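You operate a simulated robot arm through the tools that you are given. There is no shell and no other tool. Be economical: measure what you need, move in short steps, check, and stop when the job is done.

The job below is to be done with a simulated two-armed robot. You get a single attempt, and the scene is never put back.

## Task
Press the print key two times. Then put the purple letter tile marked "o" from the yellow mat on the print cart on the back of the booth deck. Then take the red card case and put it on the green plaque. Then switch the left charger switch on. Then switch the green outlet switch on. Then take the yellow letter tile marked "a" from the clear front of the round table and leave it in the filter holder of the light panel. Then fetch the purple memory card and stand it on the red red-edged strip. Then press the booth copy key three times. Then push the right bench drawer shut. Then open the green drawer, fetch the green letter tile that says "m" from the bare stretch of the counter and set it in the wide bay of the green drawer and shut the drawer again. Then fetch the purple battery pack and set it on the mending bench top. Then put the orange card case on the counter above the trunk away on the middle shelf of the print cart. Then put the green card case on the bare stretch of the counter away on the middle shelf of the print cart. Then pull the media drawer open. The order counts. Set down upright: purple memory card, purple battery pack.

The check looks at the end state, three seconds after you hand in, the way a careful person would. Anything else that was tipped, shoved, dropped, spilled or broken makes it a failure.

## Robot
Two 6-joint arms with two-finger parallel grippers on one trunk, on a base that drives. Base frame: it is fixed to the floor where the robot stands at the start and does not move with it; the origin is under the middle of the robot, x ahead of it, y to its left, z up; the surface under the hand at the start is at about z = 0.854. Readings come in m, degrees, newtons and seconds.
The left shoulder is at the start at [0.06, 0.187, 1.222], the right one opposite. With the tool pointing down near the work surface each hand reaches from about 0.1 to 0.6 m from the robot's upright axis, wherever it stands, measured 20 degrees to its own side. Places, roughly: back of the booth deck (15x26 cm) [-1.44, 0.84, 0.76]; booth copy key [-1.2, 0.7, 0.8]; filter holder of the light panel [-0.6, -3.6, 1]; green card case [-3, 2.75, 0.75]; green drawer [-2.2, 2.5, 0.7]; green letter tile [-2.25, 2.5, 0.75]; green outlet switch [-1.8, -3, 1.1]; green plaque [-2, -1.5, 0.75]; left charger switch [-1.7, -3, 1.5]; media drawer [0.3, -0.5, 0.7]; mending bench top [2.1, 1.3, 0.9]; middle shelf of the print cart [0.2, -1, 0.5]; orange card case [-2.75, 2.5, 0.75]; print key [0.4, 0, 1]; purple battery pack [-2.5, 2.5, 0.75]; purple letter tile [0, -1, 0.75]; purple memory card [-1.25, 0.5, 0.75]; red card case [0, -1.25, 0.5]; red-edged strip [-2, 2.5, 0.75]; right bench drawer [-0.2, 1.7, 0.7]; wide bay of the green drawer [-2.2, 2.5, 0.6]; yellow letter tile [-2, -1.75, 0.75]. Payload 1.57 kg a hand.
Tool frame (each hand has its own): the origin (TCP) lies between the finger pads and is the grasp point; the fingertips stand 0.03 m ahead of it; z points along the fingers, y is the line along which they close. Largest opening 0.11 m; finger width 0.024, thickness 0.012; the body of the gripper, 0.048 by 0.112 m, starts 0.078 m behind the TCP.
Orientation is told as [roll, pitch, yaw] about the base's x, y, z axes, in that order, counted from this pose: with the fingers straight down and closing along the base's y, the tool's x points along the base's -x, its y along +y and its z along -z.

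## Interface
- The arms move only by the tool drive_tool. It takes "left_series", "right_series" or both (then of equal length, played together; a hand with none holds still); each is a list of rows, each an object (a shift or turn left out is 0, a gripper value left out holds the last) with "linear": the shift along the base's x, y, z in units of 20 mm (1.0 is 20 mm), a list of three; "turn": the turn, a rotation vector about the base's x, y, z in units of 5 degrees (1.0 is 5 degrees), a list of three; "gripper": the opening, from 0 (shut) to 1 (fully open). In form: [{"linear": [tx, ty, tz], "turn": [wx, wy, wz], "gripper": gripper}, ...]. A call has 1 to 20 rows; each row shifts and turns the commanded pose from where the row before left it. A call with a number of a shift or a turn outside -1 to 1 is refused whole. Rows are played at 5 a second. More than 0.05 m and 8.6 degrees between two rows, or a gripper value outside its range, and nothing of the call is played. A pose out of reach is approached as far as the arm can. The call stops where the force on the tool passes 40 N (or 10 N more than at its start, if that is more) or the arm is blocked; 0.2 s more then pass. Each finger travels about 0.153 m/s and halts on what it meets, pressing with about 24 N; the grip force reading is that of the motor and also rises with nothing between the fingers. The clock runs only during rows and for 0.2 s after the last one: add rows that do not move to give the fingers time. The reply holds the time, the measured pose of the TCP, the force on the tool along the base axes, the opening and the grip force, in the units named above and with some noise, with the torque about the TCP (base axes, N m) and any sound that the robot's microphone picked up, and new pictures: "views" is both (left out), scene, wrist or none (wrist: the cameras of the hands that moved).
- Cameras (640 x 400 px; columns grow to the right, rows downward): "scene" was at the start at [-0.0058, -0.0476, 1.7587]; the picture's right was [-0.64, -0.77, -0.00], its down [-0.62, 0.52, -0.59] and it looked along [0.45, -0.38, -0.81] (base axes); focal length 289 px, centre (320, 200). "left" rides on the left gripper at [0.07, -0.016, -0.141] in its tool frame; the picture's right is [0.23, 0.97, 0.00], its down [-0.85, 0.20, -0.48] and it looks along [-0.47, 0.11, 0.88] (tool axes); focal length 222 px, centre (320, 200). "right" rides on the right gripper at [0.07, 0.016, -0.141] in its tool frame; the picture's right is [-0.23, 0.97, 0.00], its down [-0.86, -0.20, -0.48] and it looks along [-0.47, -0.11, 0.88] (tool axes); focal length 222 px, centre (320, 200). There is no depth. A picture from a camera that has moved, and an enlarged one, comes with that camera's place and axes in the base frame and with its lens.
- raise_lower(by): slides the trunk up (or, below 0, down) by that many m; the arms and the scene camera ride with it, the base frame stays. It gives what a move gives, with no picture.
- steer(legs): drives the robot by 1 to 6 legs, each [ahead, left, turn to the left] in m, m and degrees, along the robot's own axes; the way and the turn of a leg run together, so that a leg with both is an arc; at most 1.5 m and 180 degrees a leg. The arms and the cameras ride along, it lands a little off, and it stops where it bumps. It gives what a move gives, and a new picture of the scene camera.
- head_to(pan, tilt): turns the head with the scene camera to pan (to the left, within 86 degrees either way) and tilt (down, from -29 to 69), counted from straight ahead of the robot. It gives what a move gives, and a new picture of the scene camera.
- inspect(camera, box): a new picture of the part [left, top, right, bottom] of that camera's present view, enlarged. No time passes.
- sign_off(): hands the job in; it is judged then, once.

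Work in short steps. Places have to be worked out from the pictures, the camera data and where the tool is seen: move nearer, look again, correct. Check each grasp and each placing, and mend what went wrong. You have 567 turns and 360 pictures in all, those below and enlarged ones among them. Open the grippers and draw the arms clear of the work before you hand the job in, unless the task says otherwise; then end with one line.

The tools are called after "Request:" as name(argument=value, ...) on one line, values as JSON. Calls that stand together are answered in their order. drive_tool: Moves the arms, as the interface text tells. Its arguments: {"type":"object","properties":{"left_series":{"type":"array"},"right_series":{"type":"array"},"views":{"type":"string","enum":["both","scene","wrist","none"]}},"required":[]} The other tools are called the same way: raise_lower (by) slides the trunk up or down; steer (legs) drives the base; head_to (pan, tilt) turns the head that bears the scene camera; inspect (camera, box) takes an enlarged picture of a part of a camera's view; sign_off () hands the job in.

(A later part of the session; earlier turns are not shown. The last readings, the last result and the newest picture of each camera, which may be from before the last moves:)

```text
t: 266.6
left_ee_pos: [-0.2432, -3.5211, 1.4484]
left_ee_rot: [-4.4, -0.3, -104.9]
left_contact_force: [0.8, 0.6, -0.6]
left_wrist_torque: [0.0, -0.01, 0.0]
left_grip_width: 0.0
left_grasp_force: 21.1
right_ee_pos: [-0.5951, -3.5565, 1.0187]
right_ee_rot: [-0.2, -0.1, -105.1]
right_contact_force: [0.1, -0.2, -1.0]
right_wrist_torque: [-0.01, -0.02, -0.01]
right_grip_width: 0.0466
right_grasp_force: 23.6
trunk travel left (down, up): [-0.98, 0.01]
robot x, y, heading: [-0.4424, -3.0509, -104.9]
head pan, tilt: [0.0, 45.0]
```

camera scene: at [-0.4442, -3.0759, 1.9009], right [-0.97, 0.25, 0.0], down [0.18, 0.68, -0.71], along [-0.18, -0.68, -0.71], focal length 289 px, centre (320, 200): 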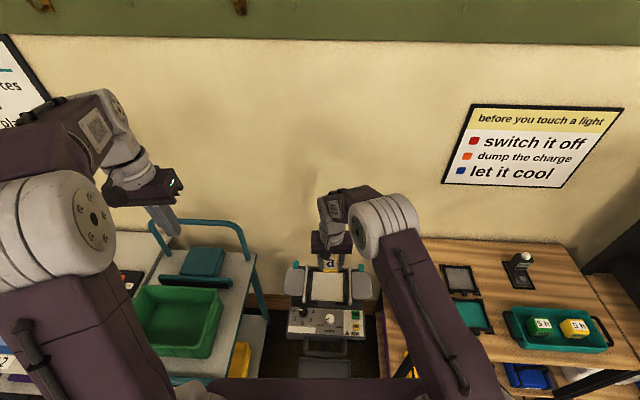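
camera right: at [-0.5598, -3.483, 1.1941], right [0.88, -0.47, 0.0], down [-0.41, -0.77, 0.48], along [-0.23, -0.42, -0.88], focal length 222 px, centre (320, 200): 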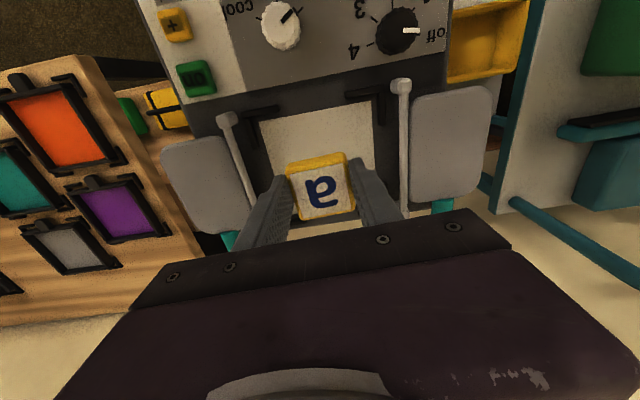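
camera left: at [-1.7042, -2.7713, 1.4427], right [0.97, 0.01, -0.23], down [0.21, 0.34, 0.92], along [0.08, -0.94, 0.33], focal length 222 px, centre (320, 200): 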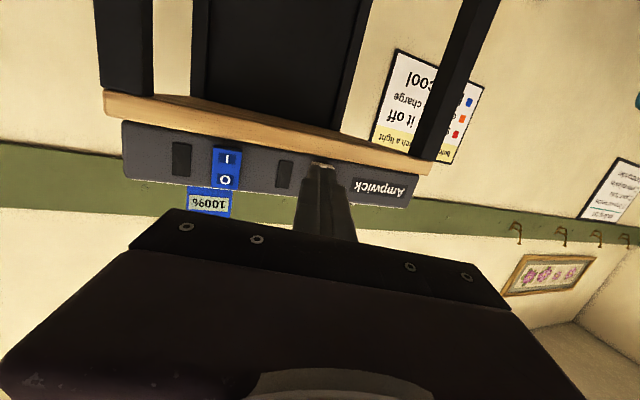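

Request:
drive_tool(right_series=[{"linear": [0, 0, -0.2]}, {"linear": [0, 0, -0.2]}, {"linear": [0, 0, -0.2]}, {"linear": [0, 0, -0.2]}, {"linear": [0, 0, -0.2]}, {"linear": [0, 0, -0.2]}], views="wrist")

```text
t: 268.2
left_ee_pos: [-0.2426, -3.5158, 1.4509]
left_ee_rot: [-4.3, -0.5, -104.9]
left_contact_force: [0.2, -0.2, 0.0]
left_wrist_torque: [0.01, -0.01, 0.0]
left_grip_width: 0.0001
left_grasp_force: 21.5
right_ee_pos: [-0.5941, -3.5574, 1.0009]
right_ee_rot: [0.0, -0.8, -105.2]
right_contact_force: [0.1, 7.8, 22.3]
right_wrist_torque: [0.62, 0.34, -0.15]
right_grip_width: 0.047
right_grasp_force: 24.1
trunk travel left (down, up): [-0.98, 0.01]
robot x, y, heading: [-0.4339, -3.0558, -104.8]
head pan, tilt: [0.0, 45.0]
stopped in row 6 (right hand): the force on the tool passed its limit at 44 N (the readings are from after the stop); the commanded pose is now the measured one
camera right: at [-0.5603, -3.492, 1.14], right [0.88, -0.47, 0.0], down [-0.41, -0.77, 0.49], along [-0.23, -0.43, -0.87], focal length 222 px, centre (320, 200)
```

right: 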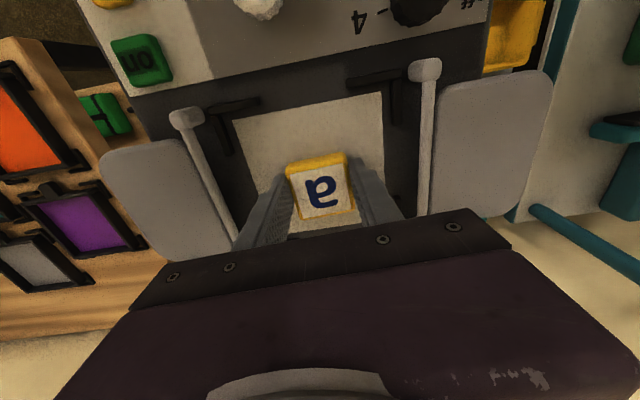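

Surface reached and the tile is centred in the holder. I release with a small opening and lift.

Request:
drive_tool(right_series=[{"linear": [0, 0, 0.05], "gripper": 0.6}, {}, {}, {"linear": [0, 0, 0.4]}, {"linear": [0, 0, 0.8]}, {"linear": [0, 0, 1]}, {"linear": [0, 0, 1]}, {"linear": [0, 0, 1]}, {"linear": [0, 0, 1]}, {"linear": [0, 0, 1]}, {"linear": [0, 0, 1]}], views="wrist")

```text
t: 270.6
left_ee_pos: [-0.2436, -3.5212, 1.4497]
left_ee_rot: [-4.3, -0.3, -105.1]
left_contact_force: [-0.3, 0.6, 0.4]
left_wrist_torque: [-0.05, 0.01, 0.02]
left_grip_width: 0.0
left_grasp_force: 20.6
right_ee_pos: [-0.5944, -3.5584, 1.1435]
right_ee_rot: [0.1, -0.6, -105.1]
right_contact_force: [0.0, 0.8, -0.3]
right_wrist_torque: [0.03, 0.02, 0.01]
right_grip_width: 0.0663
right_grasp_force: 0.2
trunk travel left (down, up): [-0.98, 0.01]
robot x, y, heading: [-0.4343, -3.0528, -104.6]
head pan, tilt: [0.0, 45.0]
camera right: at [-0.5607, -3.494, 1.2832], right [0.88, -0.47, 0.0], down [-0.41, -0.77, 0.49], along [-0.23, -0.43, -0.87], focal length 222 px, centre (320, 200)
```

right: 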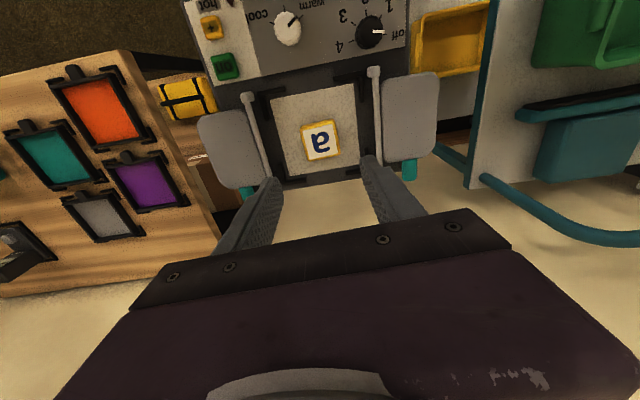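

The tile is in the holder. I retract the right hand, then drive back along the corridor toward the booth.

Request:
drive_tool(right_series=[{"linear": [0.25, 0.95, 0.5]}, {"linear": [0.25, 0.95, 0.5]}, {"linear": [0.25, 0.95, 0.5]}, {"linear": [0.25, 0.95, 0.5]}, {"linear": [0.25, 0.95, 0.5]}, {"linear": [0.25, 0.95, 0.5]}, {"linear": [0.25, 0.95, 0.5]}, {"linear": [0.25, 0.95, 0.5]}, {"linear": [0.25, 0.95, 0.5]}], views="none")

Request:
steer(legs=[[-0.4, 0, 0], [0, 0, 174], [0, 0.64, 0], [0.5, 0, 0]])

```text
t: 272.6
left_ee_pos: [-0.242, -3.5188, 1.45]
left_ee_rot: [-4.4, -0.4, -105.2]
left_contact_force: [1.0, -0.2, -0.1]
left_wrist_torque: [0.0, -0.03, 0.01]
left_grip_width: 0.0
left_grasp_force: 21.2
right_ee_pos: [-0.5495, -3.3844, 1.2347]
right_ee_rot: [0.0, -0.7, -105.1]
right_contact_force: [0.2, 0.9, 0.1]
right_wrist_torque: [-0.03, 0.06, -0.01]
right_grip_width: 0.066
right_grasp_force: 0.1
trunk travel left (down, up): [-0.98, 0.01]
robot x, y, heading: [-0.4388, -3.0572, -104.7]
head pan, tilt: [0.0, 45.0]
```

```text
t: 287.8
left_ee_pos: [-0.8398, -1.4802, 1.449]
left_ee_rot: [-4.3, -0.5, 65.9]
left_contact_force: [0.1, 0.0, -0.3]
left_wrist_torque: [0.0, -0.01, -0.01]
left_grip_width: 0.0
left_grasp_force: 21.7
right_ee_pos: [-0.5577, -1.6602, 1.2343]
right_ee_rot: [0.0, -0.8, 65.9]
right_contact_force: [0.1, -0.4, 0.0]
right_wrist_torque: [0.03, 0.01, -0.01]
right_grip_width: 0.066
right_grasp_force: 0.1
trunk travel left (down, up): [-0.98, 0.01]
robot x, y, heading: [-0.7259, -1.9655, 66.4]
head pan, tilt: [0.0, 45.0]
camera scene: at [-0.7143, -1.9521, 1.9009], right [0.92, -0.4, 0.0], down [-0.28, -0.65, -0.71], along [0.28, 0.65, -0.71], focal length 289 px, centre (320, 200)
```

scene: 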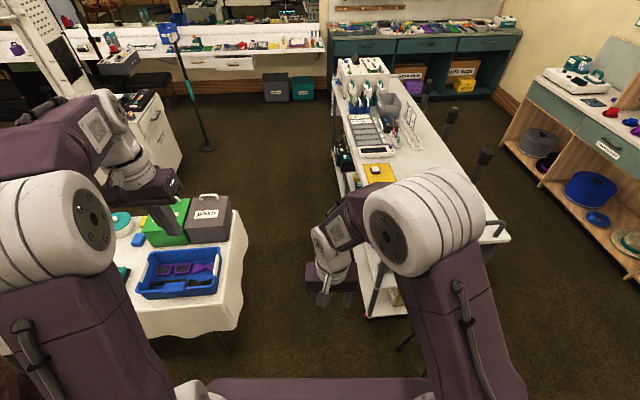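

Centred on the corridor. I continue through it in two legs.

Request:
steer(legs=[[0, 0.03, 2.7], [1.1, 0, 0], [1.1, 0.05, 0], [0, 0, 90]])

```text
t: 302.8
left_ee_pos: [-0.523, -0.0579, 1.449]
left_ee_rot: [-4.4, -0.3, 161.0]
left_contact_force: [-0.8, 0.0, 0.3]
left_wrist_torque: [0.01, 0.01, 0.02]
left_grip_width: 0.0
left_grasp_force: 20.5
right_ee_pos: [-0.3668, 0.2388, 1.2348]
right_ee_rot: [0.0, -0.6, 161.1]
right_contact_force: [-0.3, -0.2, 0.0]
right_wrist_torque: [0.02, 0.03, -0.01]
right_grip_width: 0.0658
right_grasp_force: 0.0
trunk travel left (down, up): [-0.98, 0.01]
robot x, y, heading: [-0.042, 0.1033, 161.7]
head pan, tilt: [0.0, 45.0]
camera scene: at [-0.0667, 0.1109, 1.9009], right [0.32, 0.95, 0.0], down [0.67, -0.22, -0.71], along [-0.67, 0.22, -0.71], focal length 289 px, centre (320, 200)
```

scene: 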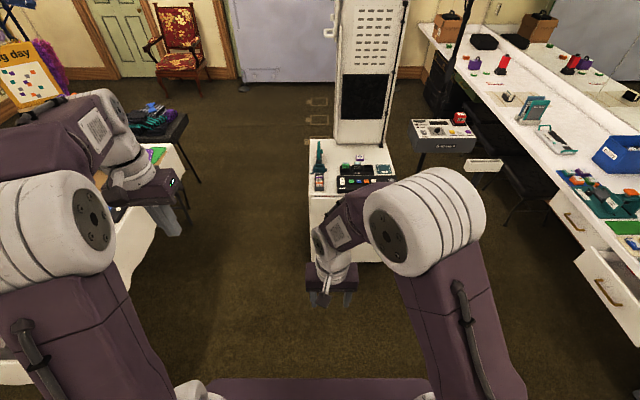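

Facing the booth. I drive up to it and lower the trunk, planning to use the left hand for the purple card.

Request:
steer(legs=[[0.6, -0.1, -2.5], [0.27, 0, 0]])

Request:
raise_lower(by=-0.2)

Request:
head_to(pan=5, tilt=60)

```text
t: 307.8
left_ee_pos: [-1.3078, 0.3538, 1.4508]
left_ee_rot: [-4.3, -0.5, 158.4]
left_contact_force: [-0.5, -0.6, 0.2]
left_wrist_torque: [0.04, 0.03, 0.01]
left_grip_width: 0.0002
left_grasp_force: 21.1
right_ee_pos: [-1.1407, 0.6435, 1.2356]
right_ee_rot: [0.1, -0.8, 158.5]
right_contact_force: [0.7, 0.5, -0.2]
right_wrist_torque: [0.04, -0.02, 0.02]
right_grip_width: 0.066
right_grasp_force: 0.0
trunk travel left (down, up): [-0.98, 0.01]
robot x, y, heading: [-0.8295, 0.4925, 159.2]
head pan, tilt: [0.0, 45.0]
camera scene: at [-0.8441, 0.5005, 1.901], right [0.36, 0.93, 0.0], down [0.66, -0.25, -0.71], along [-0.66, 0.25, -0.71], focal length 289 px, centre (320, 200)
```

scene: 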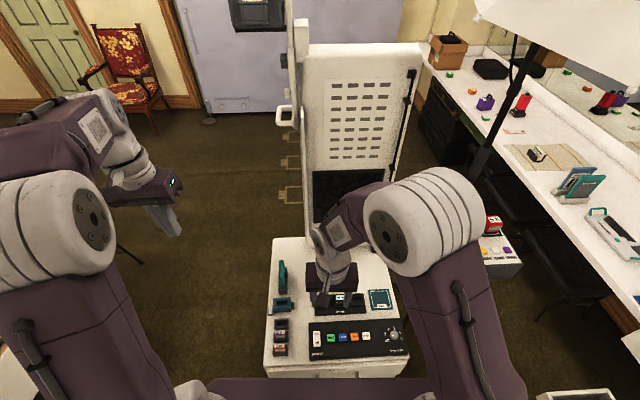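

```text
t: 309.9
left_ee_pos: [-1.3125, 0.3541, 1.2483]
left_ee_rot: [-4.4, -0.4, 158.5]
left_contact_force: [1.2, 0.3, 0.3]
left_wrist_torque: [0.06, -0.01, -0.01]
left_grip_width: 0.0
left_grasp_force: 21.4
right_ee_pos: [-1.1444, 0.6431, 1.0338]
right_ee_rot: [0.0, -0.6, 158.5]
right_contact_force: [0.1, 0.0, 0.9]
right_wrist_torque: [0.0, -0.04, 0.01]
right_grip_width: 0.0659
right_grasp_force: 0.1
trunk travel left (down, up): [-0.78, 0.21]
robot x, y, heading: [-0.8275, 0.4962, 158.8]
head pan, tilt: [0.0, 45.0]
```

```text
t: 310.7
left_ee_pos: [-1.3117, 0.3539, 1.2483]
left_ee_rot: [-4.5, -0.3, 158.6]
left_contact_force: [-0.3, -0.4, -0.5]
left_wrist_torque: [0.02, 0.02, -0.01]
left_grip_width: 0.0002
left_grasp_force: 21.6
right_ee_pos: [-1.1431, 0.6438, 1.0346]
right_ee_rot: [0.0, -0.6, 158.6]
right_contact_force: [-0.4, -0.3, -0.1]
right_wrist_torque: [-0.02, 0.0, 0.0]
right_grip_width: 0.0662
right_grasp_force: 0.1
trunk travel left (down, up): [-0.78, 0.21]
robot x, y, heading: [-0.8294, 0.495, 158.8]
head pan, tilt: [5.0, 60.0]
camera scene: at [-0.8373, 0.4916, 1.6815], right [0.28, 0.96, 0.0], down [0.83, -0.24, -0.5], along [-0.48, 0.14, -0.87], focal length 289 px, centre (320, 200)
```

scene: 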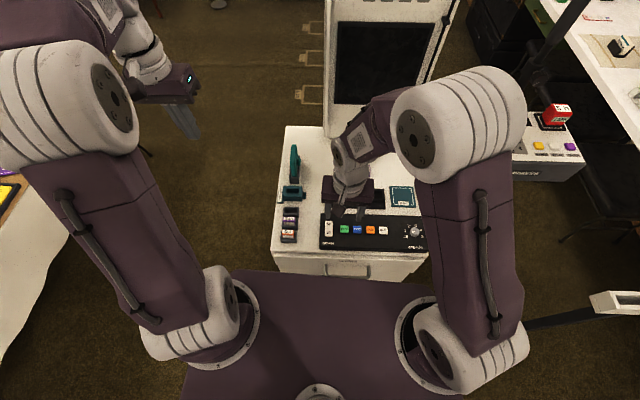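

Request:
inspect(camera="scene", box=[260, 140, 340, 260])

Request:
inspect(camera="right", box=[0, 0, 640, 400])

```text
3.33 times, centred on (300, 200) of scene
camera zoom: at [-0.8373, 0.4916, 1.6815], right [0.28, 0.96, 0.0], down [0.83, -0.24, -0.5], along [-0.48, 0.14, -0.87], focal length 965 px, centre (387, 200)
```

zoom: 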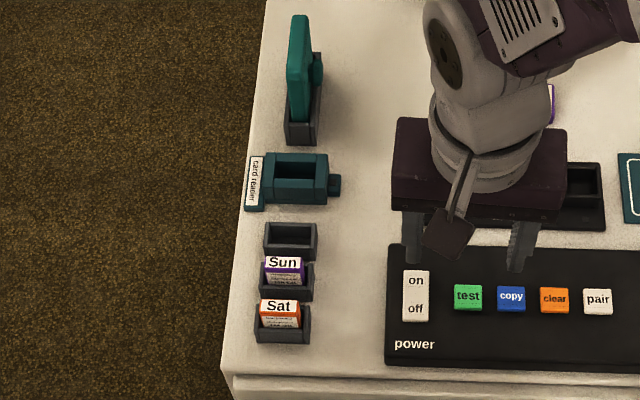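

```text
1.00 times, centred on (320, 200) of right (not enlarged: the box is as wide or as high as the picture)
camera zoom: at [-1.0834, 0.6021, 1.1746], right [-0.57, -0.82, 0.0], down [-0.72, 0.5, 0.49], along [-0.4, 0.27, -0.87], focal length 222 px, centre (320, 200)
```

zoom: 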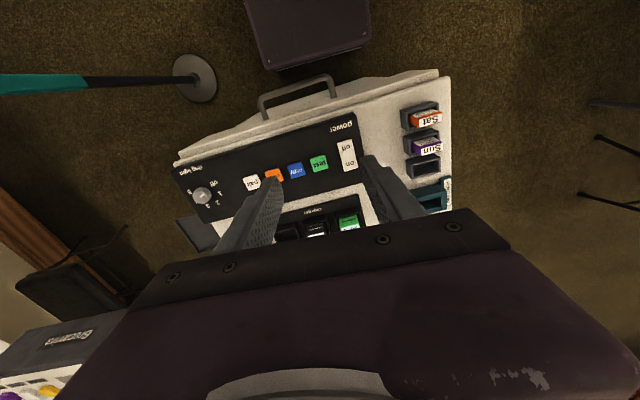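

The Sun card's top is at about (-1.268, 0.511, 0.827). I move the right hand away and bring the left hand above the card, levelling its roll and opening partly.

Request:
drive_tool(right_series=[{"linear": [0.3, 0.8, 0.6]}, {"linear": [0.3, 0.8, 0.6]}, {"linear": [0.3, 0.8, 0.6]}, {"linear": [0.3, 0.8, 0.6]}, {"linear": [0.3, 0.8, 0.6]}, {"linear": [0.3, 0.8, 0.6]}, {"linear": [0.3, 0.8, 0]}, {"linear": [0.3, 0.8, 0]}, {}, {}, {}, {}, {}, {}, {}], left_series=[{"linear": [0.28, 0, -0.9], "turn": [-0.41, 0.16, 0], "gripper": 0.65}, {"linear": [0.28, 0, -0.9], "turn": [-0.41, 0.16, 0]}, {"linear": [0.28, 0.5, -0.9]}, {"linear": [0.28, 0.7, -0.9]}, {"linear": [0.28, 0.8, -0.9]}, {"linear": [0.28, 0.8, -0.9]}, {"linear": [0.28, 0.8, -0.9]}, {"linear": [0.24, 0.8, -0.9]}, {"linear": [0, 0.8, -0.9]}, {"linear": [0, 0.8, -0.9]}, {"linear": [0, 0.8, -0.9]}, {"linear": [0, 0.6, -0.9]}, {"linear": [0, 0.2, -0.9]}, {"linear": [0, 0, -0.9]}, {}], views="wrist")

```text
t: 313.9
left_ee_pos: [-1.2689, 0.5061, 0.9957]
left_ee_rot: [-0.1, -0.4, 158.5]
left_contact_force: [0.5, 0.0, -0.2]
left_wrist_torque: [0.01, -0.02, 0.03]
left_grip_width: 0.0713
left_grasp_force: 0.0
right_ee_pos: [-1.0942, 0.7715, 1.1054]
right_ee_rot: [0.0, -0.6, 158.5]
right_contact_force: [-0.2, -0.2, 0.4]
right_wrist_torque: [0.03, -0.02, 0.04]
right_grip_width: 0.0661
right_grasp_force: 0.0
trunk travel left (down, up): [-0.78, 0.21]
robot x, y, heading: [-0.8234, 0.4937, 158.7]
head pan, tilt: [5.0, 60.0]
camera right: at [-1.0334, 0.7296, 1.2463], right [-0.57, -0.82, 0.0], down [-0.72, 0.5, 0.49], along [-0.4, 0.27, -0.87], focal length 222 px, centre (320, 200)
camera left: at [-1.1973, 0.4957, 1.137], right [-0.14, -0.99, 0.0], down [-0.87, 0.13, 0.48], along [-0.48, 0.07, -0.88], focal length 222 px, centre (320, 200)
```

right: 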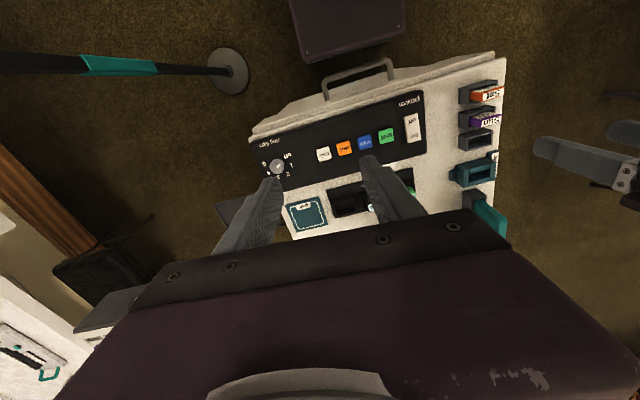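
left: 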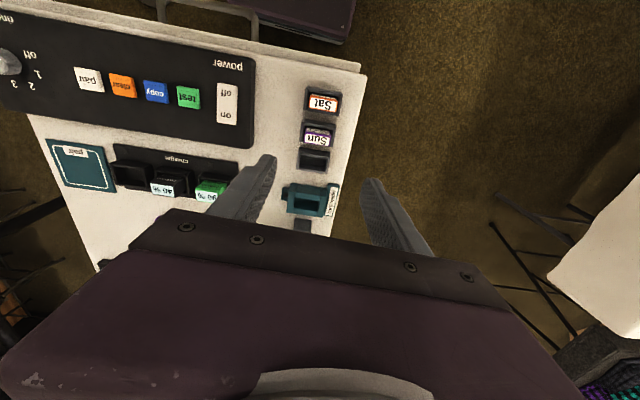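

Request:
inspect(camera="left", box=[280, 70, 370, 190])

```text
3.33 times, centred on (325, 130) of left
camera zoom: at [-1.1973, 0.4957, 1.137], right [-0.14, -0.99, 0.0], down [-0.87, 0.13, 0.48], along [-0.48, 0.07, -0.88], focal length 740 px, centre (303, 433)
```

zoom: 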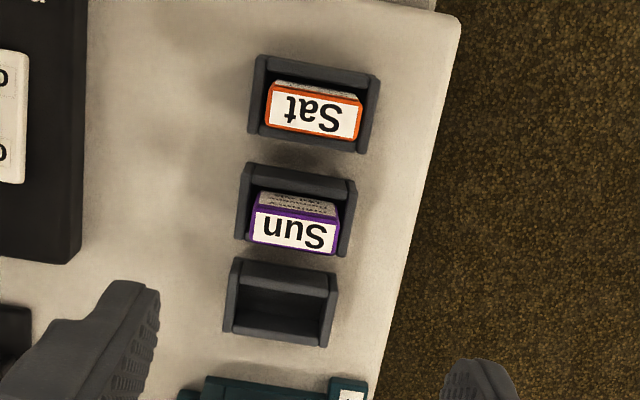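

Card top centre (-1.271, 0.510); it's about 38 mm wide and protrudes from its cell. I descend over it with the fingers at its two narrow sides.

Request:
drive_tool(left_series=[{"linear": [-0.1, 0.2, -1]}, {"linear": [0, 0, -1]}, {"linear": [0, 0, -1]}, {"linear": [0, 0, -1]}, {"linear": [0, 0, -1]}, {"linear": [0, 0, -1]}, {"linear": [0, 0, -1]}, {"linear": [0, 0, -0.5]}, {}], views="wrist")

```text
t: 315.9
left_ee_pos: [-1.2709, 0.5103, 0.8476]
left_ee_rot: [0.0, -0.3, 158.6]
left_contact_force: [0.0, 0.3, -0.3]
left_wrist_torque: [0.02, -0.02, 0.01]
left_grip_width: 0.0712
left_grasp_force: 0.1
right_ee_pos: [-1.0936, 0.7718, 1.1045]
right_ee_rot: [0.0, -0.6, 158.5]
right_contact_force: [0.2, 1.0, -0.2]
right_wrist_torque: [-0.04, 0.02, -0.01]
right_grip_width: 0.066
right_grasp_force: 0.1
trunk travel left (down, up): [-0.78, 0.21]
robot x, y, heading: [-0.8239, 0.4919, 159.0]
head pan, tilt: [5.0, 60.0]
camera left: at [-1.1997, 0.4992, 0.9871], right [-0.14, -0.99, 0.0], down [-0.87, 0.13, 0.48], along [-0.48, 0.07, -0.88], focal length 222 px, centre (320, 200)
```

left: 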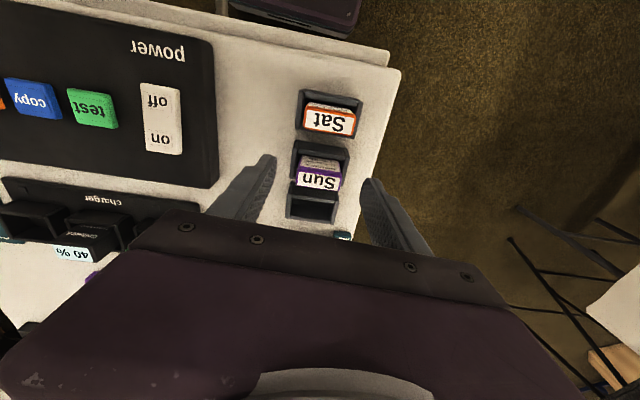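

Card top ≈ 0.82; my tips are just at that height. I go 2 cm lower and close gently.

Request:
drive_tool(left_series=[{"linear": [-0.1, 0, -0.5]}, {"linear": [0, 0, -0.5]}, {"gripper": 0}, {}, {}, {}], views="wrist")

```text
t: 317.3
left_ee_pos: [-1.2735, 0.5112, 0.8281]
left_ee_rot: [0.0, -0.3, 158.4]
left_contact_force: [-0.7, 0.9, -0.2]
left_wrist_torque: [0.02, 0.0, 0.03]
left_grip_width: 0.0372
left_grasp_force: 24.0
right_ee_pos: [-1.0938, 0.7713, 1.1064]
right_ee_rot: [0.0, -0.7, 158.5]
right_contact_force: [0.3, 0.0, -0.2]
right_wrist_torque: [-0.02, 0.02, 0.01]
right_grip_width: 0.0661
right_grasp_force: 0.2
trunk travel left (down, up): [-0.78, 0.21]
robot x, y, heading: [-0.8285, 0.494, 159.2]
head pan, tilt: [5.0, 60.0]
camera left: at [-1.2016, 0.5003, 0.9681], right [-0.15, -0.99, 0.0], down [-0.87, 0.13, 0.48], along [-0.48, 0.07, -0.88], focal length 222 px, centre (320, 200)
```

left: 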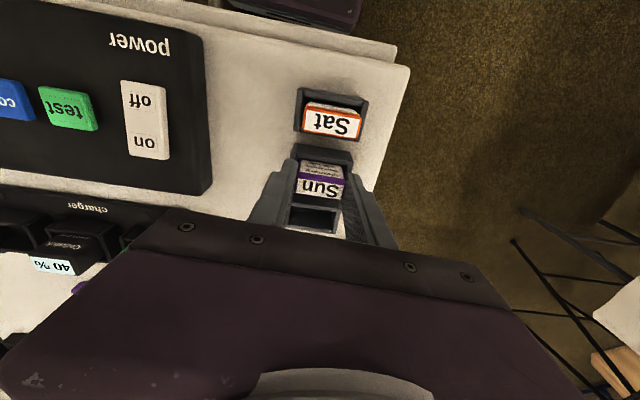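

Gripped the card (37 mm). I lift slowly straight up.

Request:
drive_tool(left_series=[{}, {"linear": [0, 0, 0.1]}, {"linear": [0, 0, 0.2]}, {"linear": [0, 0, 0.3]}, {"linear": [0, 0, 0.5]}, {"linear": [0, 0, 0.7]}, {"linear": [0, 0, 0.8]}, {"linear": [0, 0, 0.8]}, {"linear": [0, 0, 0.8]}, {}], views="wrist")

Request:
inspect(camera="scene", box=[260, 140, 340, 260])

```text
t: 319.5
left_ee_pos: [-1.2734, 0.51, 0.9121]
left_ee_rot: [0.0, -0.3, 158.5]
left_contact_force: [0.4, 0.0, -1.3]
left_wrist_torque: [0.01, -0.02, 0.0]
left_grip_width: 0.0372
left_grasp_force: 23.8
right_ee_pos: [-1.0931, 0.7708, 1.1056]
right_ee_rot: [0.0, -0.5, 158.5]
right_contact_force: [-0.3, -0.1, 0.5]
right_wrist_torque: [-0.02, 0.01, 0.0]
right_grip_width: 0.0659
right_grasp_force: 0.0
trunk travel left (down, up): [-0.78, 0.21]
robot x, y, heading: [-0.8287, 0.4988, 159.1]
head pan, tilt: [5.0, 60.0]
camera left: at [-1.2027, 0.499, 1.0524], right [-0.15, -0.99, 0.0], down [-0.87, 0.13, 0.48], along [-0.48, 0.07, -0.88], focal length 222 px, centre (320, 200)
```

left: 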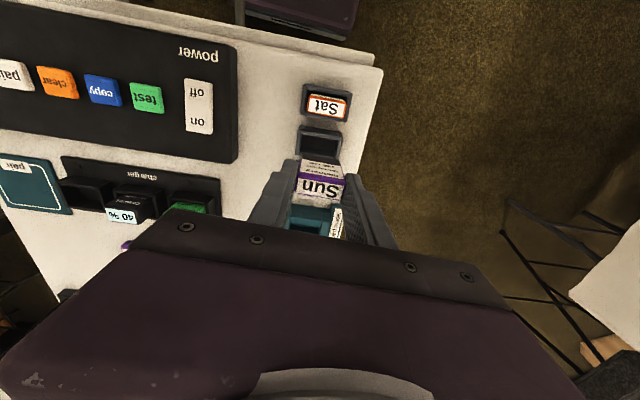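

```text
3.33 times, centred on (300, 200) of scene
camera zoom: at [-0.8376, 0.4917, 1.6814], right [0.28, 0.96, 0.0], down [0.83, -0.24, -0.5], along [-0.48, 0.14, -0.87], focal length 965 px, centre (387, 200)
```

zoom: 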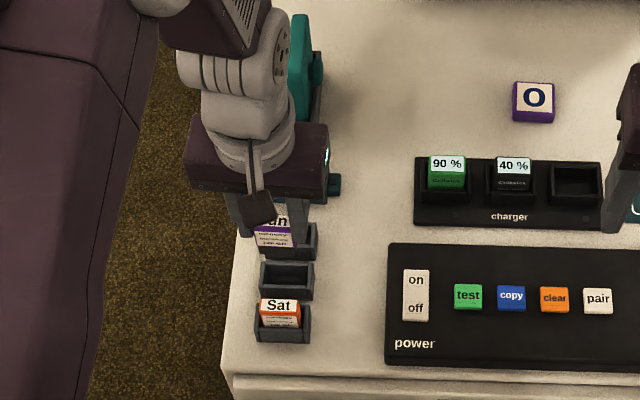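

The card is out. I lift it to travelling height, back off, and look toward the counter.

Request:
drive_tool(left_series=[{"linear": [0.2, -0.1, 1]}, {"linear": [0.2, -0.1, 1]}, {"linear": [0.2, -0.1, 1]}, {"linear": [0.2, -0.1, 1]}, {"linear": [0.2, -0.1, 1]}, {"linear": [0.2, -0.1, 1]}, {"linear": [0.2, -0.1, 1]}, {"linear": [0.2, -0.1, 1]}, {"linear": [0.2, -0.1, 1]}], views="none")

Request:
steer(legs=[[-0.45, 0, 0], [0, 0, -60]])

Request:
head_to(pan=10, tilt=25)

```text
t: 321.5
left_ee_pos: [-1.2351, 0.4903, 1.0915]
left_ee_rot: [0.0, -0.5, 158.4]
left_contact_force: [0.0, 0.6, 0.5]
left_wrist_torque: [0.01, 0.05, 0.0]
left_grip_width: 0.037
left_grasp_force: 23.9
right_ee_pos: [-1.0931, 0.7703, 1.1061]
right_ee_rot: [0.0, -0.6, 158.6]
right_contact_force: [-0.7, 0.4, 0.1]
right_wrist_torque: [-0.01, 0.06, 0.04]
right_grip_width: 0.0661
right_grasp_force: 0.1
trunk travel left (down, up): [-0.78, 0.21]
robot x, y, heading: [-0.8285, 0.4961, 158.7]
head pan, tilt: [5.0, 60.0]
```

```text
t: 326.9
left_ee_pos: [-0.6147, 0.691, 1.0921]
left_ee_rot: [-0.1, -0.2, 97.2]
left_contact_force: [-0.6, 0.3, 0.1]
left_wrist_torque: [0.0, 0.02, 0.01]
left_grip_width: 0.0371
left_grasp_force: 24.3
right_ee_pos: [-0.3023, 0.7011, 1.1063]
right_ee_rot: [0.0, -0.5, 97.4]
right_contact_force: [-0.6, 0.3, -0.5]
right_wrist_torque: [-0.01, -0.03, 0.03]
right_grip_width: 0.0657
right_grasp_force: 0.1
trunk travel left (down, up): [-0.78, 0.21]
robot x, y, heading: [-0.4132, 0.3335, 97.8]
head pan, tilt: [5.0, 60.0]
camera scene: at [-0.4245, 0.3394, 1.6814], right [0.98, 0.22, 0.0], down [0.19, -0.84, -0.5], along [-0.11, 0.49, -0.87], focal length 289 px, centre (320, 200)
```

scene: 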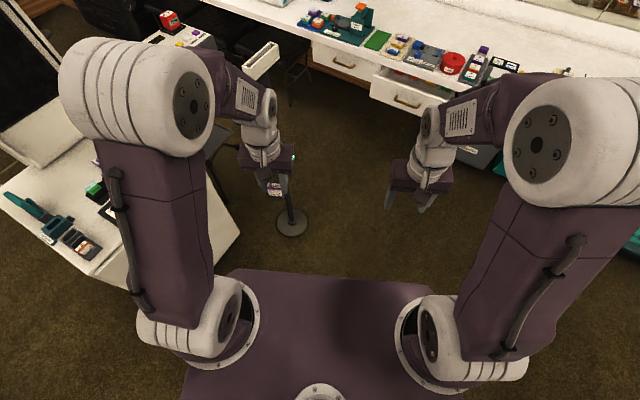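

```text
t: 327.9
left_ee_pos: [-0.6164, 0.6906, 1.0911]
left_ee_rot: [0.0, -0.3, 97.2]
left_contact_force: [0.2, 0.0, -0.4]
left_wrist_torque: [-0.01, -0.02, 0.02]
left_grip_width: 0.0371
left_grasp_force: 24.7
right_ee_pos: [-0.302, 0.7002, 1.1071]
right_ee_rot: [0.0, -0.6, 97.0]
right_contact_force: [-0.2, 0.4, -0.3]
right_wrist_torque: [-0.02, 0.0, 0.02]
right_grip_width: 0.0659
right_grasp_force: 0.1
trunk travel left (down, up): [-0.78, 0.21]
robot x, y, heading: [-0.4159, 0.3328, 98.0]
head pan, tilt: [10.0, 25.0]
camera scene: at [-0.4376, 0.3621, 1.7314], right [0.95, 0.3, 0.0], down [0.13, -0.4, -0.91], along [-0.27, 0.86, -0.42], focal length 289 px, centre (320, 200)
```

scene: 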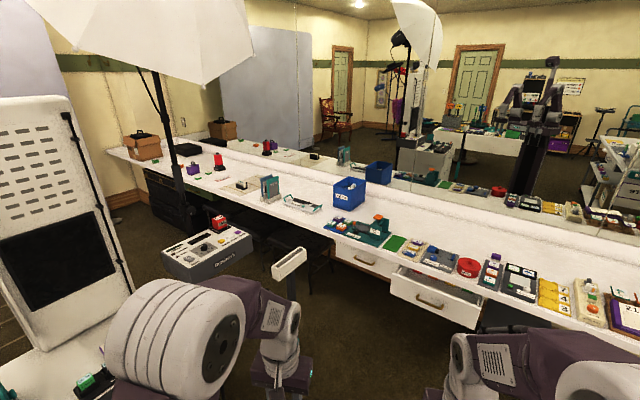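

Request:
inspect(camera="scene", box=[100, 110, 360, 260])

```text
2.46 times, centred on (230, 185) of scene
camera zoom: at [-0.4376, 0.3621, 1.7314], right [0.95, 0.3, 0.0], down [0.13, -0.4, -0.91], along [-0.27, 0.86, -0.42], focal length 712 px, centre (542, 237)
```

zoom: 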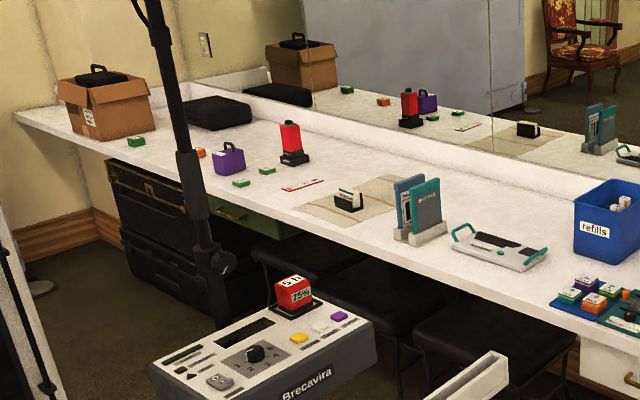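

The counter items are visible: green case, orange case, purple battery, green tiles, and a red-edged strip near (-2.1, 2.55). The light stand blocks the direct way, so I go around behind the booth.

Request:
steer(legs=[[0, 0, 61], [0.2, 0.58, 0], [0.9, 0, 0]])

```text
t: 338.2
left_ee_pos: [-2.0396, 0.1993, 1.0909]
left_ee_rot: [0.0, -0.4, 158.5]
left_contact_force: [-0.6, 0.7, -0.2]
left_wrist_torque: [-0.01, 0.02, -0.01]
left_grip_width: 0.0371
left_grasp_force: 23.9
right_ee_pos: [-1.8986, 0.4804, 1.1062]
right_ee_rot: [0.0, -0.7, 158.6]
right_contact_force: [-0.5, 0.6, 0.0]
right_wrist_torque: [-0.02, -0.01, 0.05]
right_grip_width: 0.0658
right_grasp_force: 0.1
trunk travel left (down, up): [-0.78, 0.21]
robot x, y, heading: [-1.6313, 0.2035, 158.8]
head pan, tilt: [10.0, 25.0]
camera scene: at [-1.6683, 0.1993, 1.7315], right [0.19, 0.98, 0.0], down [0.41, -0.08, -0.91], along [-0.89, 0.17, -0.42], focal length 289 px, centre (320, 200)
```

scene: 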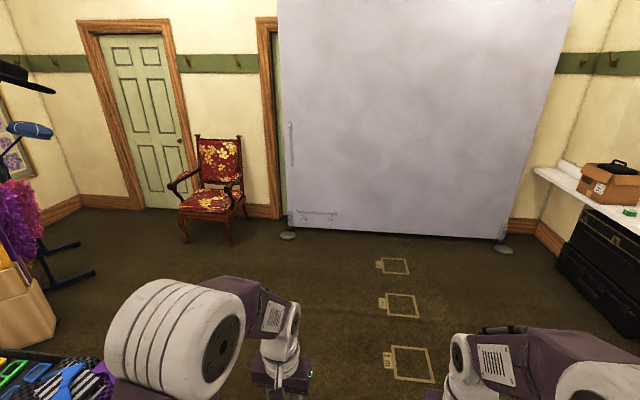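

Clear space behind the booth. I continue and then turn toward the counter.

Request:
steer(legs=[[0.85, 0, 0], [0, 0, -90], [0.6, 0, 0]])

Request:
head_to(pan=0, tilt=38)

```text
t: 349.4
left_ee_pos: [-2.2122, 1.4813, 1.0917]
left_ee_rot: [-0.1, -0.4, 69.3]
left_contact_force: [-0.4, -1.1, 0.0]
left_wrist_torque: [0.02, -0.02, 0.01]
left_grip_width: 0.0371
left_grasp_force: 24.2
right_ee_pos: [-1.929, 1.3429, 1.1063]
right_ee_rot: [0.0, -0.6, 69.3]
right_contact_force: [0.4, -0.1, -0.5]
right_wrist_torque: [0.01, -0.02, 0.0]
right_grip_width: 0.066
right_grasp_force: 0.0
trunk travel left (down, up): [-0.78, 0.21]
robot x, y, heading: [-2.1993, 1.0755, 69.9]
head pan, tilt: [10.0, 25.0]
camera scene: at [-2.2085, 1.1065, 1.7315], right [0.98, -0.18, 0.0], down [-0.07, -0.42, -0.91], along [0.16, 0.89, -0.42], focal length 289 px, centre (320, 200)
```

scene: 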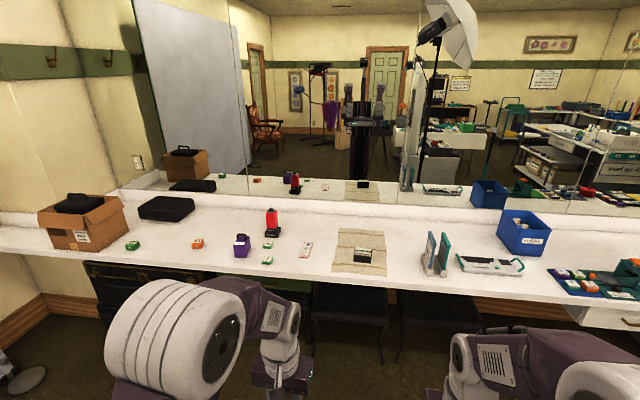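

```text
t: 350.1
left_ee_pos: [-2.2116, 1.4835, 1.0912]
left_ee_rot: [0.0, -0.3, 69.3]
left_contact_force: [-0.8, -0.1, 0.1]
left_wrist_torque: [-0.01, -0.03, 0.02]
left_grip_width: 0.0369
left_grasp_force: 23.9
right_ee_pos: [-1.9296, 1.3448, 1.1058]
right_ee_rot: [0.0, -0.5, 69.2]
right_contact_force: [0.4, -0.3, -0.4]
right_wrist_torque: [0.01, 0.01, -0.01]
right_grip_width: 0.066
right_grasp_force: 0.3
trunk travel left (down, up): [-0.78, 0.21]
robot x, y, heading: [-2.2008, 1.0715, 69.9]
head pan, tilt: [0.0, 38.0]
camera scene: at [-2.1944, 1.0986, 1.7112], right [0.94, -0.35, 0.0], down [-0.21, -0.58, -0.79], along [0.27, 0.74, -0.62], focal length 289 px, centre (320, 200)
```

scene: 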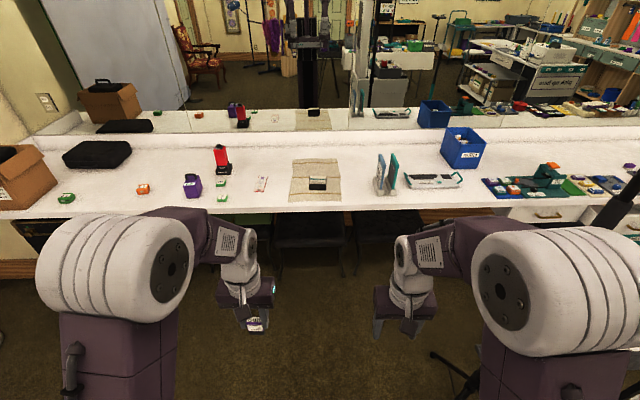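

Request:
inspect(camera="scene", box=[40, 140, 360, 240])

Request:
inspect(camera="scene", box=[170, 140, 350, 220])

```text
2.00 times, centred on (200, 190) of scene
camera zoom: at [-2.1944, 1.0986, 1.7112], right [0.94, -0.35, 0.0], down [-0.21, -0.58, -0.79], along [0.27, 0.74, -0.62], focal length 579 px, centre (560, 220)
```

zoom: 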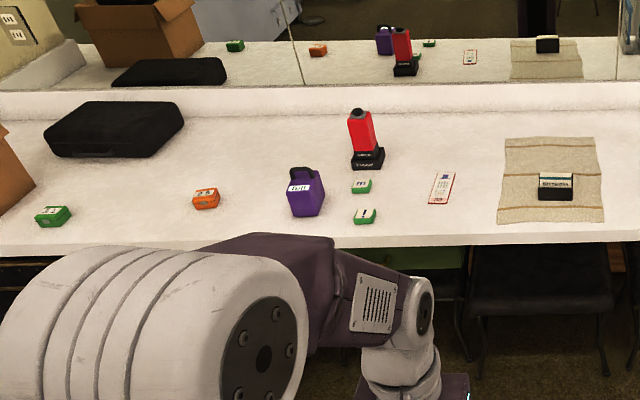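

```text
3.56 times, centred on (260, 180) of scene
camera zoom: at [-2.1944, 1.0986, 1.7112], right [0.94, -0.35, 0.0], down [-0.21, -0.58, -0.79], along [0.27, 0.74, -0.62], focal length 1029 px, centre (533, 271)
```

zoom: 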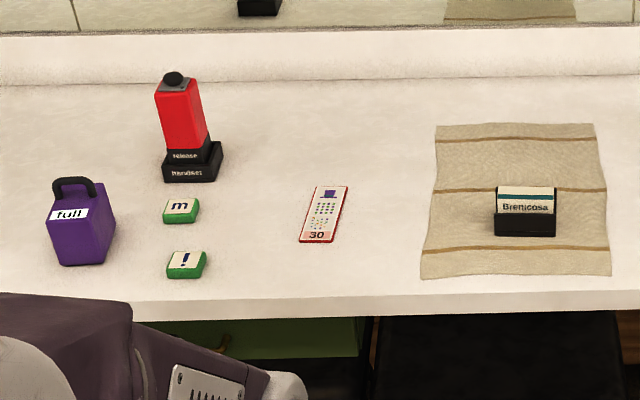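

The strip (white, red-edged) is at about (-2.045, 2.498, 0.755). I strafe left and approach the counter.

Request:
steer(legs=[[0.6, 0.25, -0.8], [0.25, 0, 0]])

Request:
head_to(pan=5, tilt=55)

```text
t: 355.2
left_ee_pos: [-2.1363, 2.371, 1.0906]
left_ee_rot: [0.0, -0.5, 68.5]
left_contact_force: [-0.7, -0.2, -0.6]
left_wrist_torque: [0.02, 0.02, 0.0]
left_grip_width: 0.0371
left_grasp_force: 24.1
right_ee_pos: [-1.8548, 2.2283, 1.1065]
right_ee_rot: [0.1, -0.6, 68.5]
right_contact_force: [0.8, 0.4, 0.5]
right_wrist_torque: [0.03, 0.0, 0.04]
right_grip_width: 0.0658
right_grasp_force: 0.1
trunk travel left (down, up): [-0.78, 0.21]
robot x, y, heading: [-2.1339, 1.9639, 68.9]
head pan, tilt: [0.0, 38.0]
camera scene: at [-2.1241, 1.9854, 1.7112], right [0.93, -0.36, 0.0], down [-0.22, -0.57, -0.79], along [0.28, 0.74, -0.61], focal length 289 px, centre (320, 200)
```

scene: 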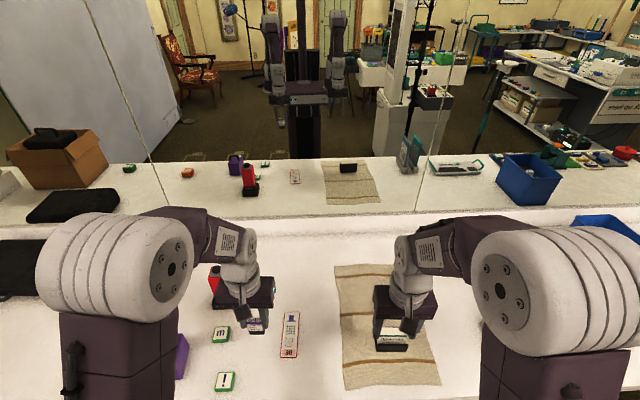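

```text
t: 356.0
left_ee_pos: [-2.1344, 2.3725, 1.0905]
left_ee_rot: [0.1, -0.3, 68.5]
left_contact_force: [0.3, 1.0, 0.3]
left_wrist_torque: [0.01, 0.04, 0.04]
left_grip_width: 0.0369
left_grasp_force: 24.7
right_ee_pos: [-1.8543, 2.2291, 1.1066]
right_ee_rot: [0.0, -0.6, 68.5]
right_contact_force: [0.5, 0.0, -0.1]
right_wrist_torque: [0.0, 0.0, -0.02]
right_grip_width: 0.0658
right_grasp_force: 0.1
trunk travel left (down, up): [-0.78, 0.21]
robot x, y, heading: [-2.1293, 1.9601, 69.2]
head pan, tilt: [5.0, 55.0]
camera scene: at [-2.1341, 1.9767, 1.6875], right [0.96, -0.28, 0.0], down [-0.23, -0.79, -0.57], along [0.16, 0.55, -0.82], focal length 289 px, centre (320, 200)
```

scene: 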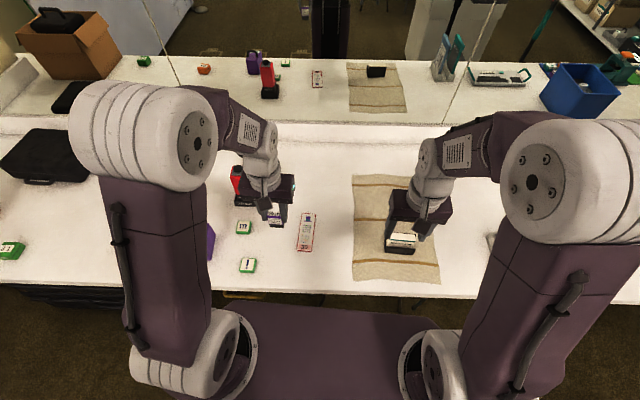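

I bring the card above the strip with the left hand.

Request:
drive_tool(left_series=[{"linear": [0.8, 0.93, -0.5]}, {"linear": [0.8, 0.93, -0.5]}, {"linear": [0.8, 0.93, -0.8]}, {"linear": [0.8, 0.93, -0.8]}, {"linear": [0.8, 0.93, -0.8]}, {"linear": [0.8, 0.93, -0.8]}, {"linear": [0, 0, -0.8]}, {}], views="wrist")

```text
t: 357.8
left_ee_pos: [-2.0405, 2.4832, 0.9901]
left_ee_rot: [0.0, -0.3, 68.5]
left_contact_force: [-0.3, 0.7, 0.0]
left_wrist_torque: [-0.03, -0.01, -0.03]
left_grip_width: 0.037
left_grasp_force: 24.4
right_ee_pos: [-1.8546, 2.2295, 1.1056]
right_ee_rot: [0.0, -0.6, 68.6]
right_contact_force: [0.1, 0.4, -0.6]
right_wrist_torque: [0.0, 0.01, 0.0]
right_grip_width: 0.0657
right_grasp_force: 0.1
trunk travel left (down, up): [-0.78, 0.21]
robot x, y, heading: [-2.1333, 1.9637, 69.1]
head pan, tilt: [5.0, 55.0]
camera left: at [-2.0522, 2.4115, 1.1304], right [-0.99, 0.14, 0.0], down [0.13, 0.87, 0.48], along [0.07, 0.48, -0.88], focal length 222 px, centre (320, 200)
```

left: 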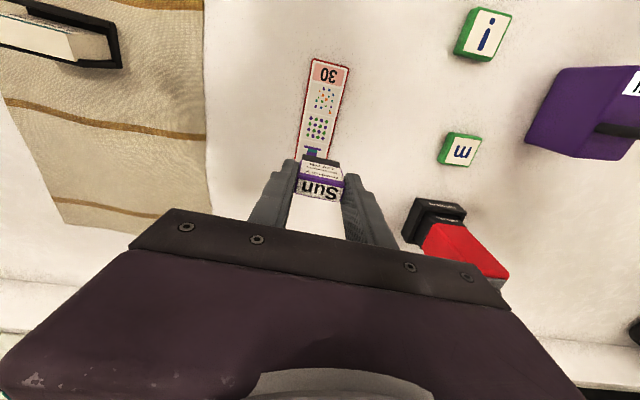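

Strip centre (-2.047, 2.465). I shift slightly and lower the card.

Request:
drive_tool(left_series=[{"linear": [-0.3, -0.8, -0.9]}, {"linear": [0, 0, -1]}, {"linear": [0, 0, -1]}, {"linear": [0, 0, -1]}, {"linear": [0, 0, -1]}, {"linear": [0, 0, -1]}, {"linear": [0, 0, -1]}, {}], views="wrist")

```text
t: 359.6
left_ee_pos: [-2.0452, 2.4675, 0.8533]
left_ee_rot: [-0.1, -0.3, 68.4]
left_contact_force: [0.6, 0.7, 0.0]
left_wrist_torque: [0.02, 0.02, 0.0]
left_grip_width: 0.0371
left_grasp_force: 24.3
right_ee_pos: [-1.8547, 2.2295, 1.1069]
right_ee_rot: [0.0, -0.7, 68.6]
right_contact_force: [0.0, 0.0, -0.2]
right_wrist_torque: [0.0, -0.01, 0.01]
right_grip_width: 0.0659
right_grasp_force: 0.1
trunk travel left (down, up): [-0.78, 0.21]
robot x, y, heading: [-2.1299, 1.9632, 68.7]
head pan, tilt: [5.0, 55.0]
camera left: at [-2.0572, 2.3956, 0.9931], right [-0.99, 0.14, 0.0], down [0.13, 0.87, 0.48], along [0.07, 0.48, -0.88], focal length 222 px, centre (320, 200)
```

left: 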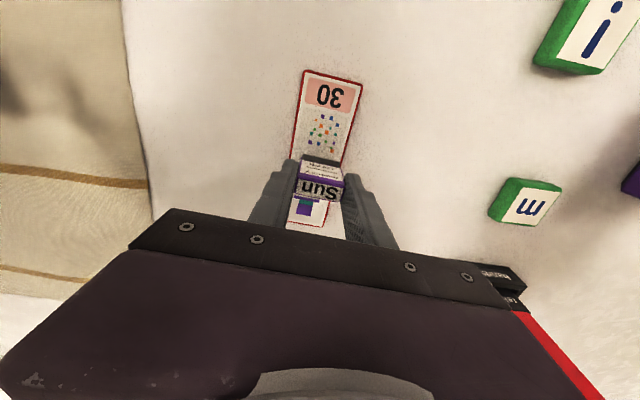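

Well aligned. I lower slowly to contact.

Request:
drive_tool(left_series=[{"linear": [0, 0, -0.4]}, {"linear": [0, 0, -0.3]}, {"linear": [0, 0, -0.2]}, {"linear": [0, 0, -0.2]}, {"linear": [0, 0, -0.2]}, {"linear": [0, 0, -0.2]}, {"linear": [0, 0, -0.15]}, {"linear": [0, 0, -0.15]}, {"linear": [0, 0, -0.15]}], views="none")

```text
t: 360.7
left_ee_pos: [-2.0449, 2.467, 0.8348]
left_ee_rot: [0.0, -0.9, 68.5]
left_contact_force: [-4.5, -11.0, 34.9]
left_wrist_torque: [-0.62, 0.03, -0.07]
left_grip_width: 0.0368
left_grasp_force: 24.0
right_ee_pos: [-1.8561, 2.2254, 1.1082]
right_ee_rot: [0.0, -0.9, 68.4]
right_contact_force: [0.0, 0.4, 0.3]
right_wrist_torque: [-0.04, 0.02, 0.01]
right_grip_width: 0.066
right_grasp_force: 0.0
trunk travel left (down, up): [-0.78, 0.21]
robot x, y, heading: [-2.131, 1.9612, 69.2]
head pan, tilt: [5.0, 55.0]
stopped in row 5 (left hand): the force on the tool passed its limit at 42 N (the readings are from after the stop); the commanded pose is now the measured one
```

Contact at TCP z 0.835. I check the picture before releasing.

Request:
inspect(camera="left", box=[160, 40, 480, 260])

Request:
inspect(camera="scene", box=[220, 150, 400, 270])

```text
1.82 times, centred on (320, 150) of left
camera zoom: at [-2.0568, 2.394, 0.9757], right [-0.99, 0.14, 0.0], down [0.12, 0.86, 0.49], along [0.07, 0.49, -0.87], focal length 404 px, centre (320, 291)
```

zoom: 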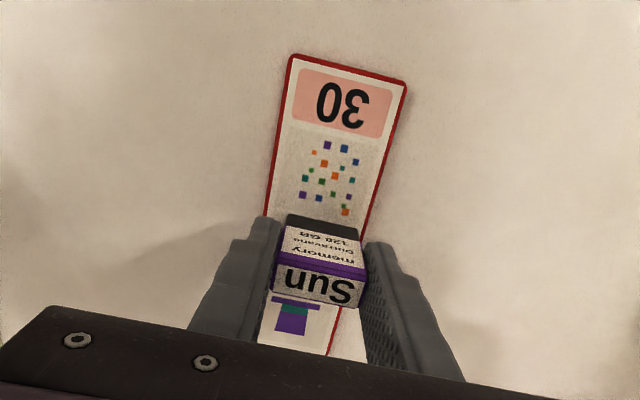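

```text
3.33 times, centred on (310, 210) of scene
camera zoom: at [-2.1363, 1.9698, 1.6877], right [0.96, -0.28, 0.0], down [-0.23, -0.79, -0.58], along [0.16, 0.55, -0.82], focal length 965 px, centre (353, 167)
```

zoom: 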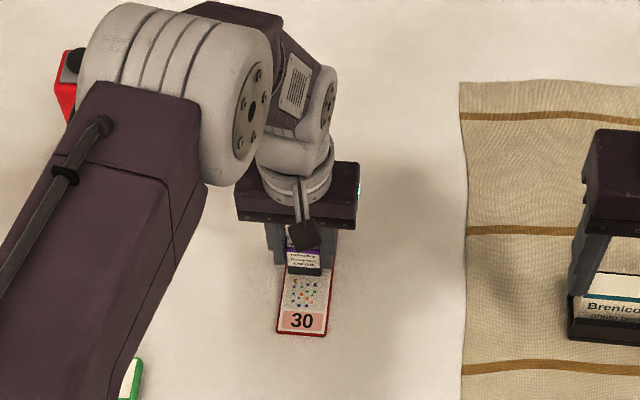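

The card's foot rests on the strip. I relieve the pressure slightly, open, and lift straight up.

Request:
drive_tool(left_series=[{"linear": [0, 0, 0.1]}, {"gripper": 0.42}, {"gripper": 0.55}, {"gripper": 0.65}, {}, {"linear": [0, 0, 0.5]}, {"linear": [0, 0, 0.8]}, {"linear": [0, 0, 1]}, {"linear": [0, 0, 1]}, {"linear": [0, 0, 1]}, {"linear": [0, 0, 1]}], views="wrist")

```text
t: 363.1
left_ee_pos: [-2.043, 2.4672, 0.9393]
left_ee_rot: [-0.1, -0.8, 68.6]
left_contact_force: [-0.1, 0.2, 0.2]
left_wrist_torque: [0.01, 0.02, 0.0]
left_grip_width: 0.0716
left_grasp_force: 0.1
right_ee_pos: [-1.8555, 2.2289, 1.1057]
right_ee_rot: [0.0, -0.5, 68.5]
right_contact_force: [0.2, 0.4, -0.2]
right_wrist_torque: [-0.01, -0.04, 0.01]
right_grip_width: 0.0656
right_grasp_force: 0.0
trunk travel left (down, up): [-0.78, 0.21]
robot x, y, heading: [-2.1341, 1.9626, 69.2]
head pan, tilt: [5.0, 55.0]
camera left: at [-2.0549, 2.3958, 1.0793], right [-0.99, 0.14, 0.0], down [0.12, 0.86, 0.49], along [0.07, 0.48, -0.87], focal length 222 px, centre (320, 200)
```

left: 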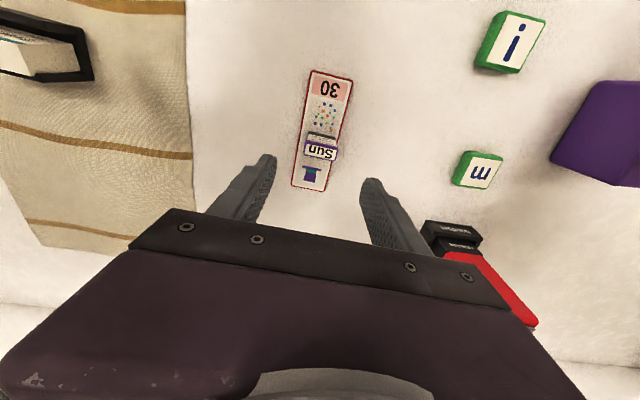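

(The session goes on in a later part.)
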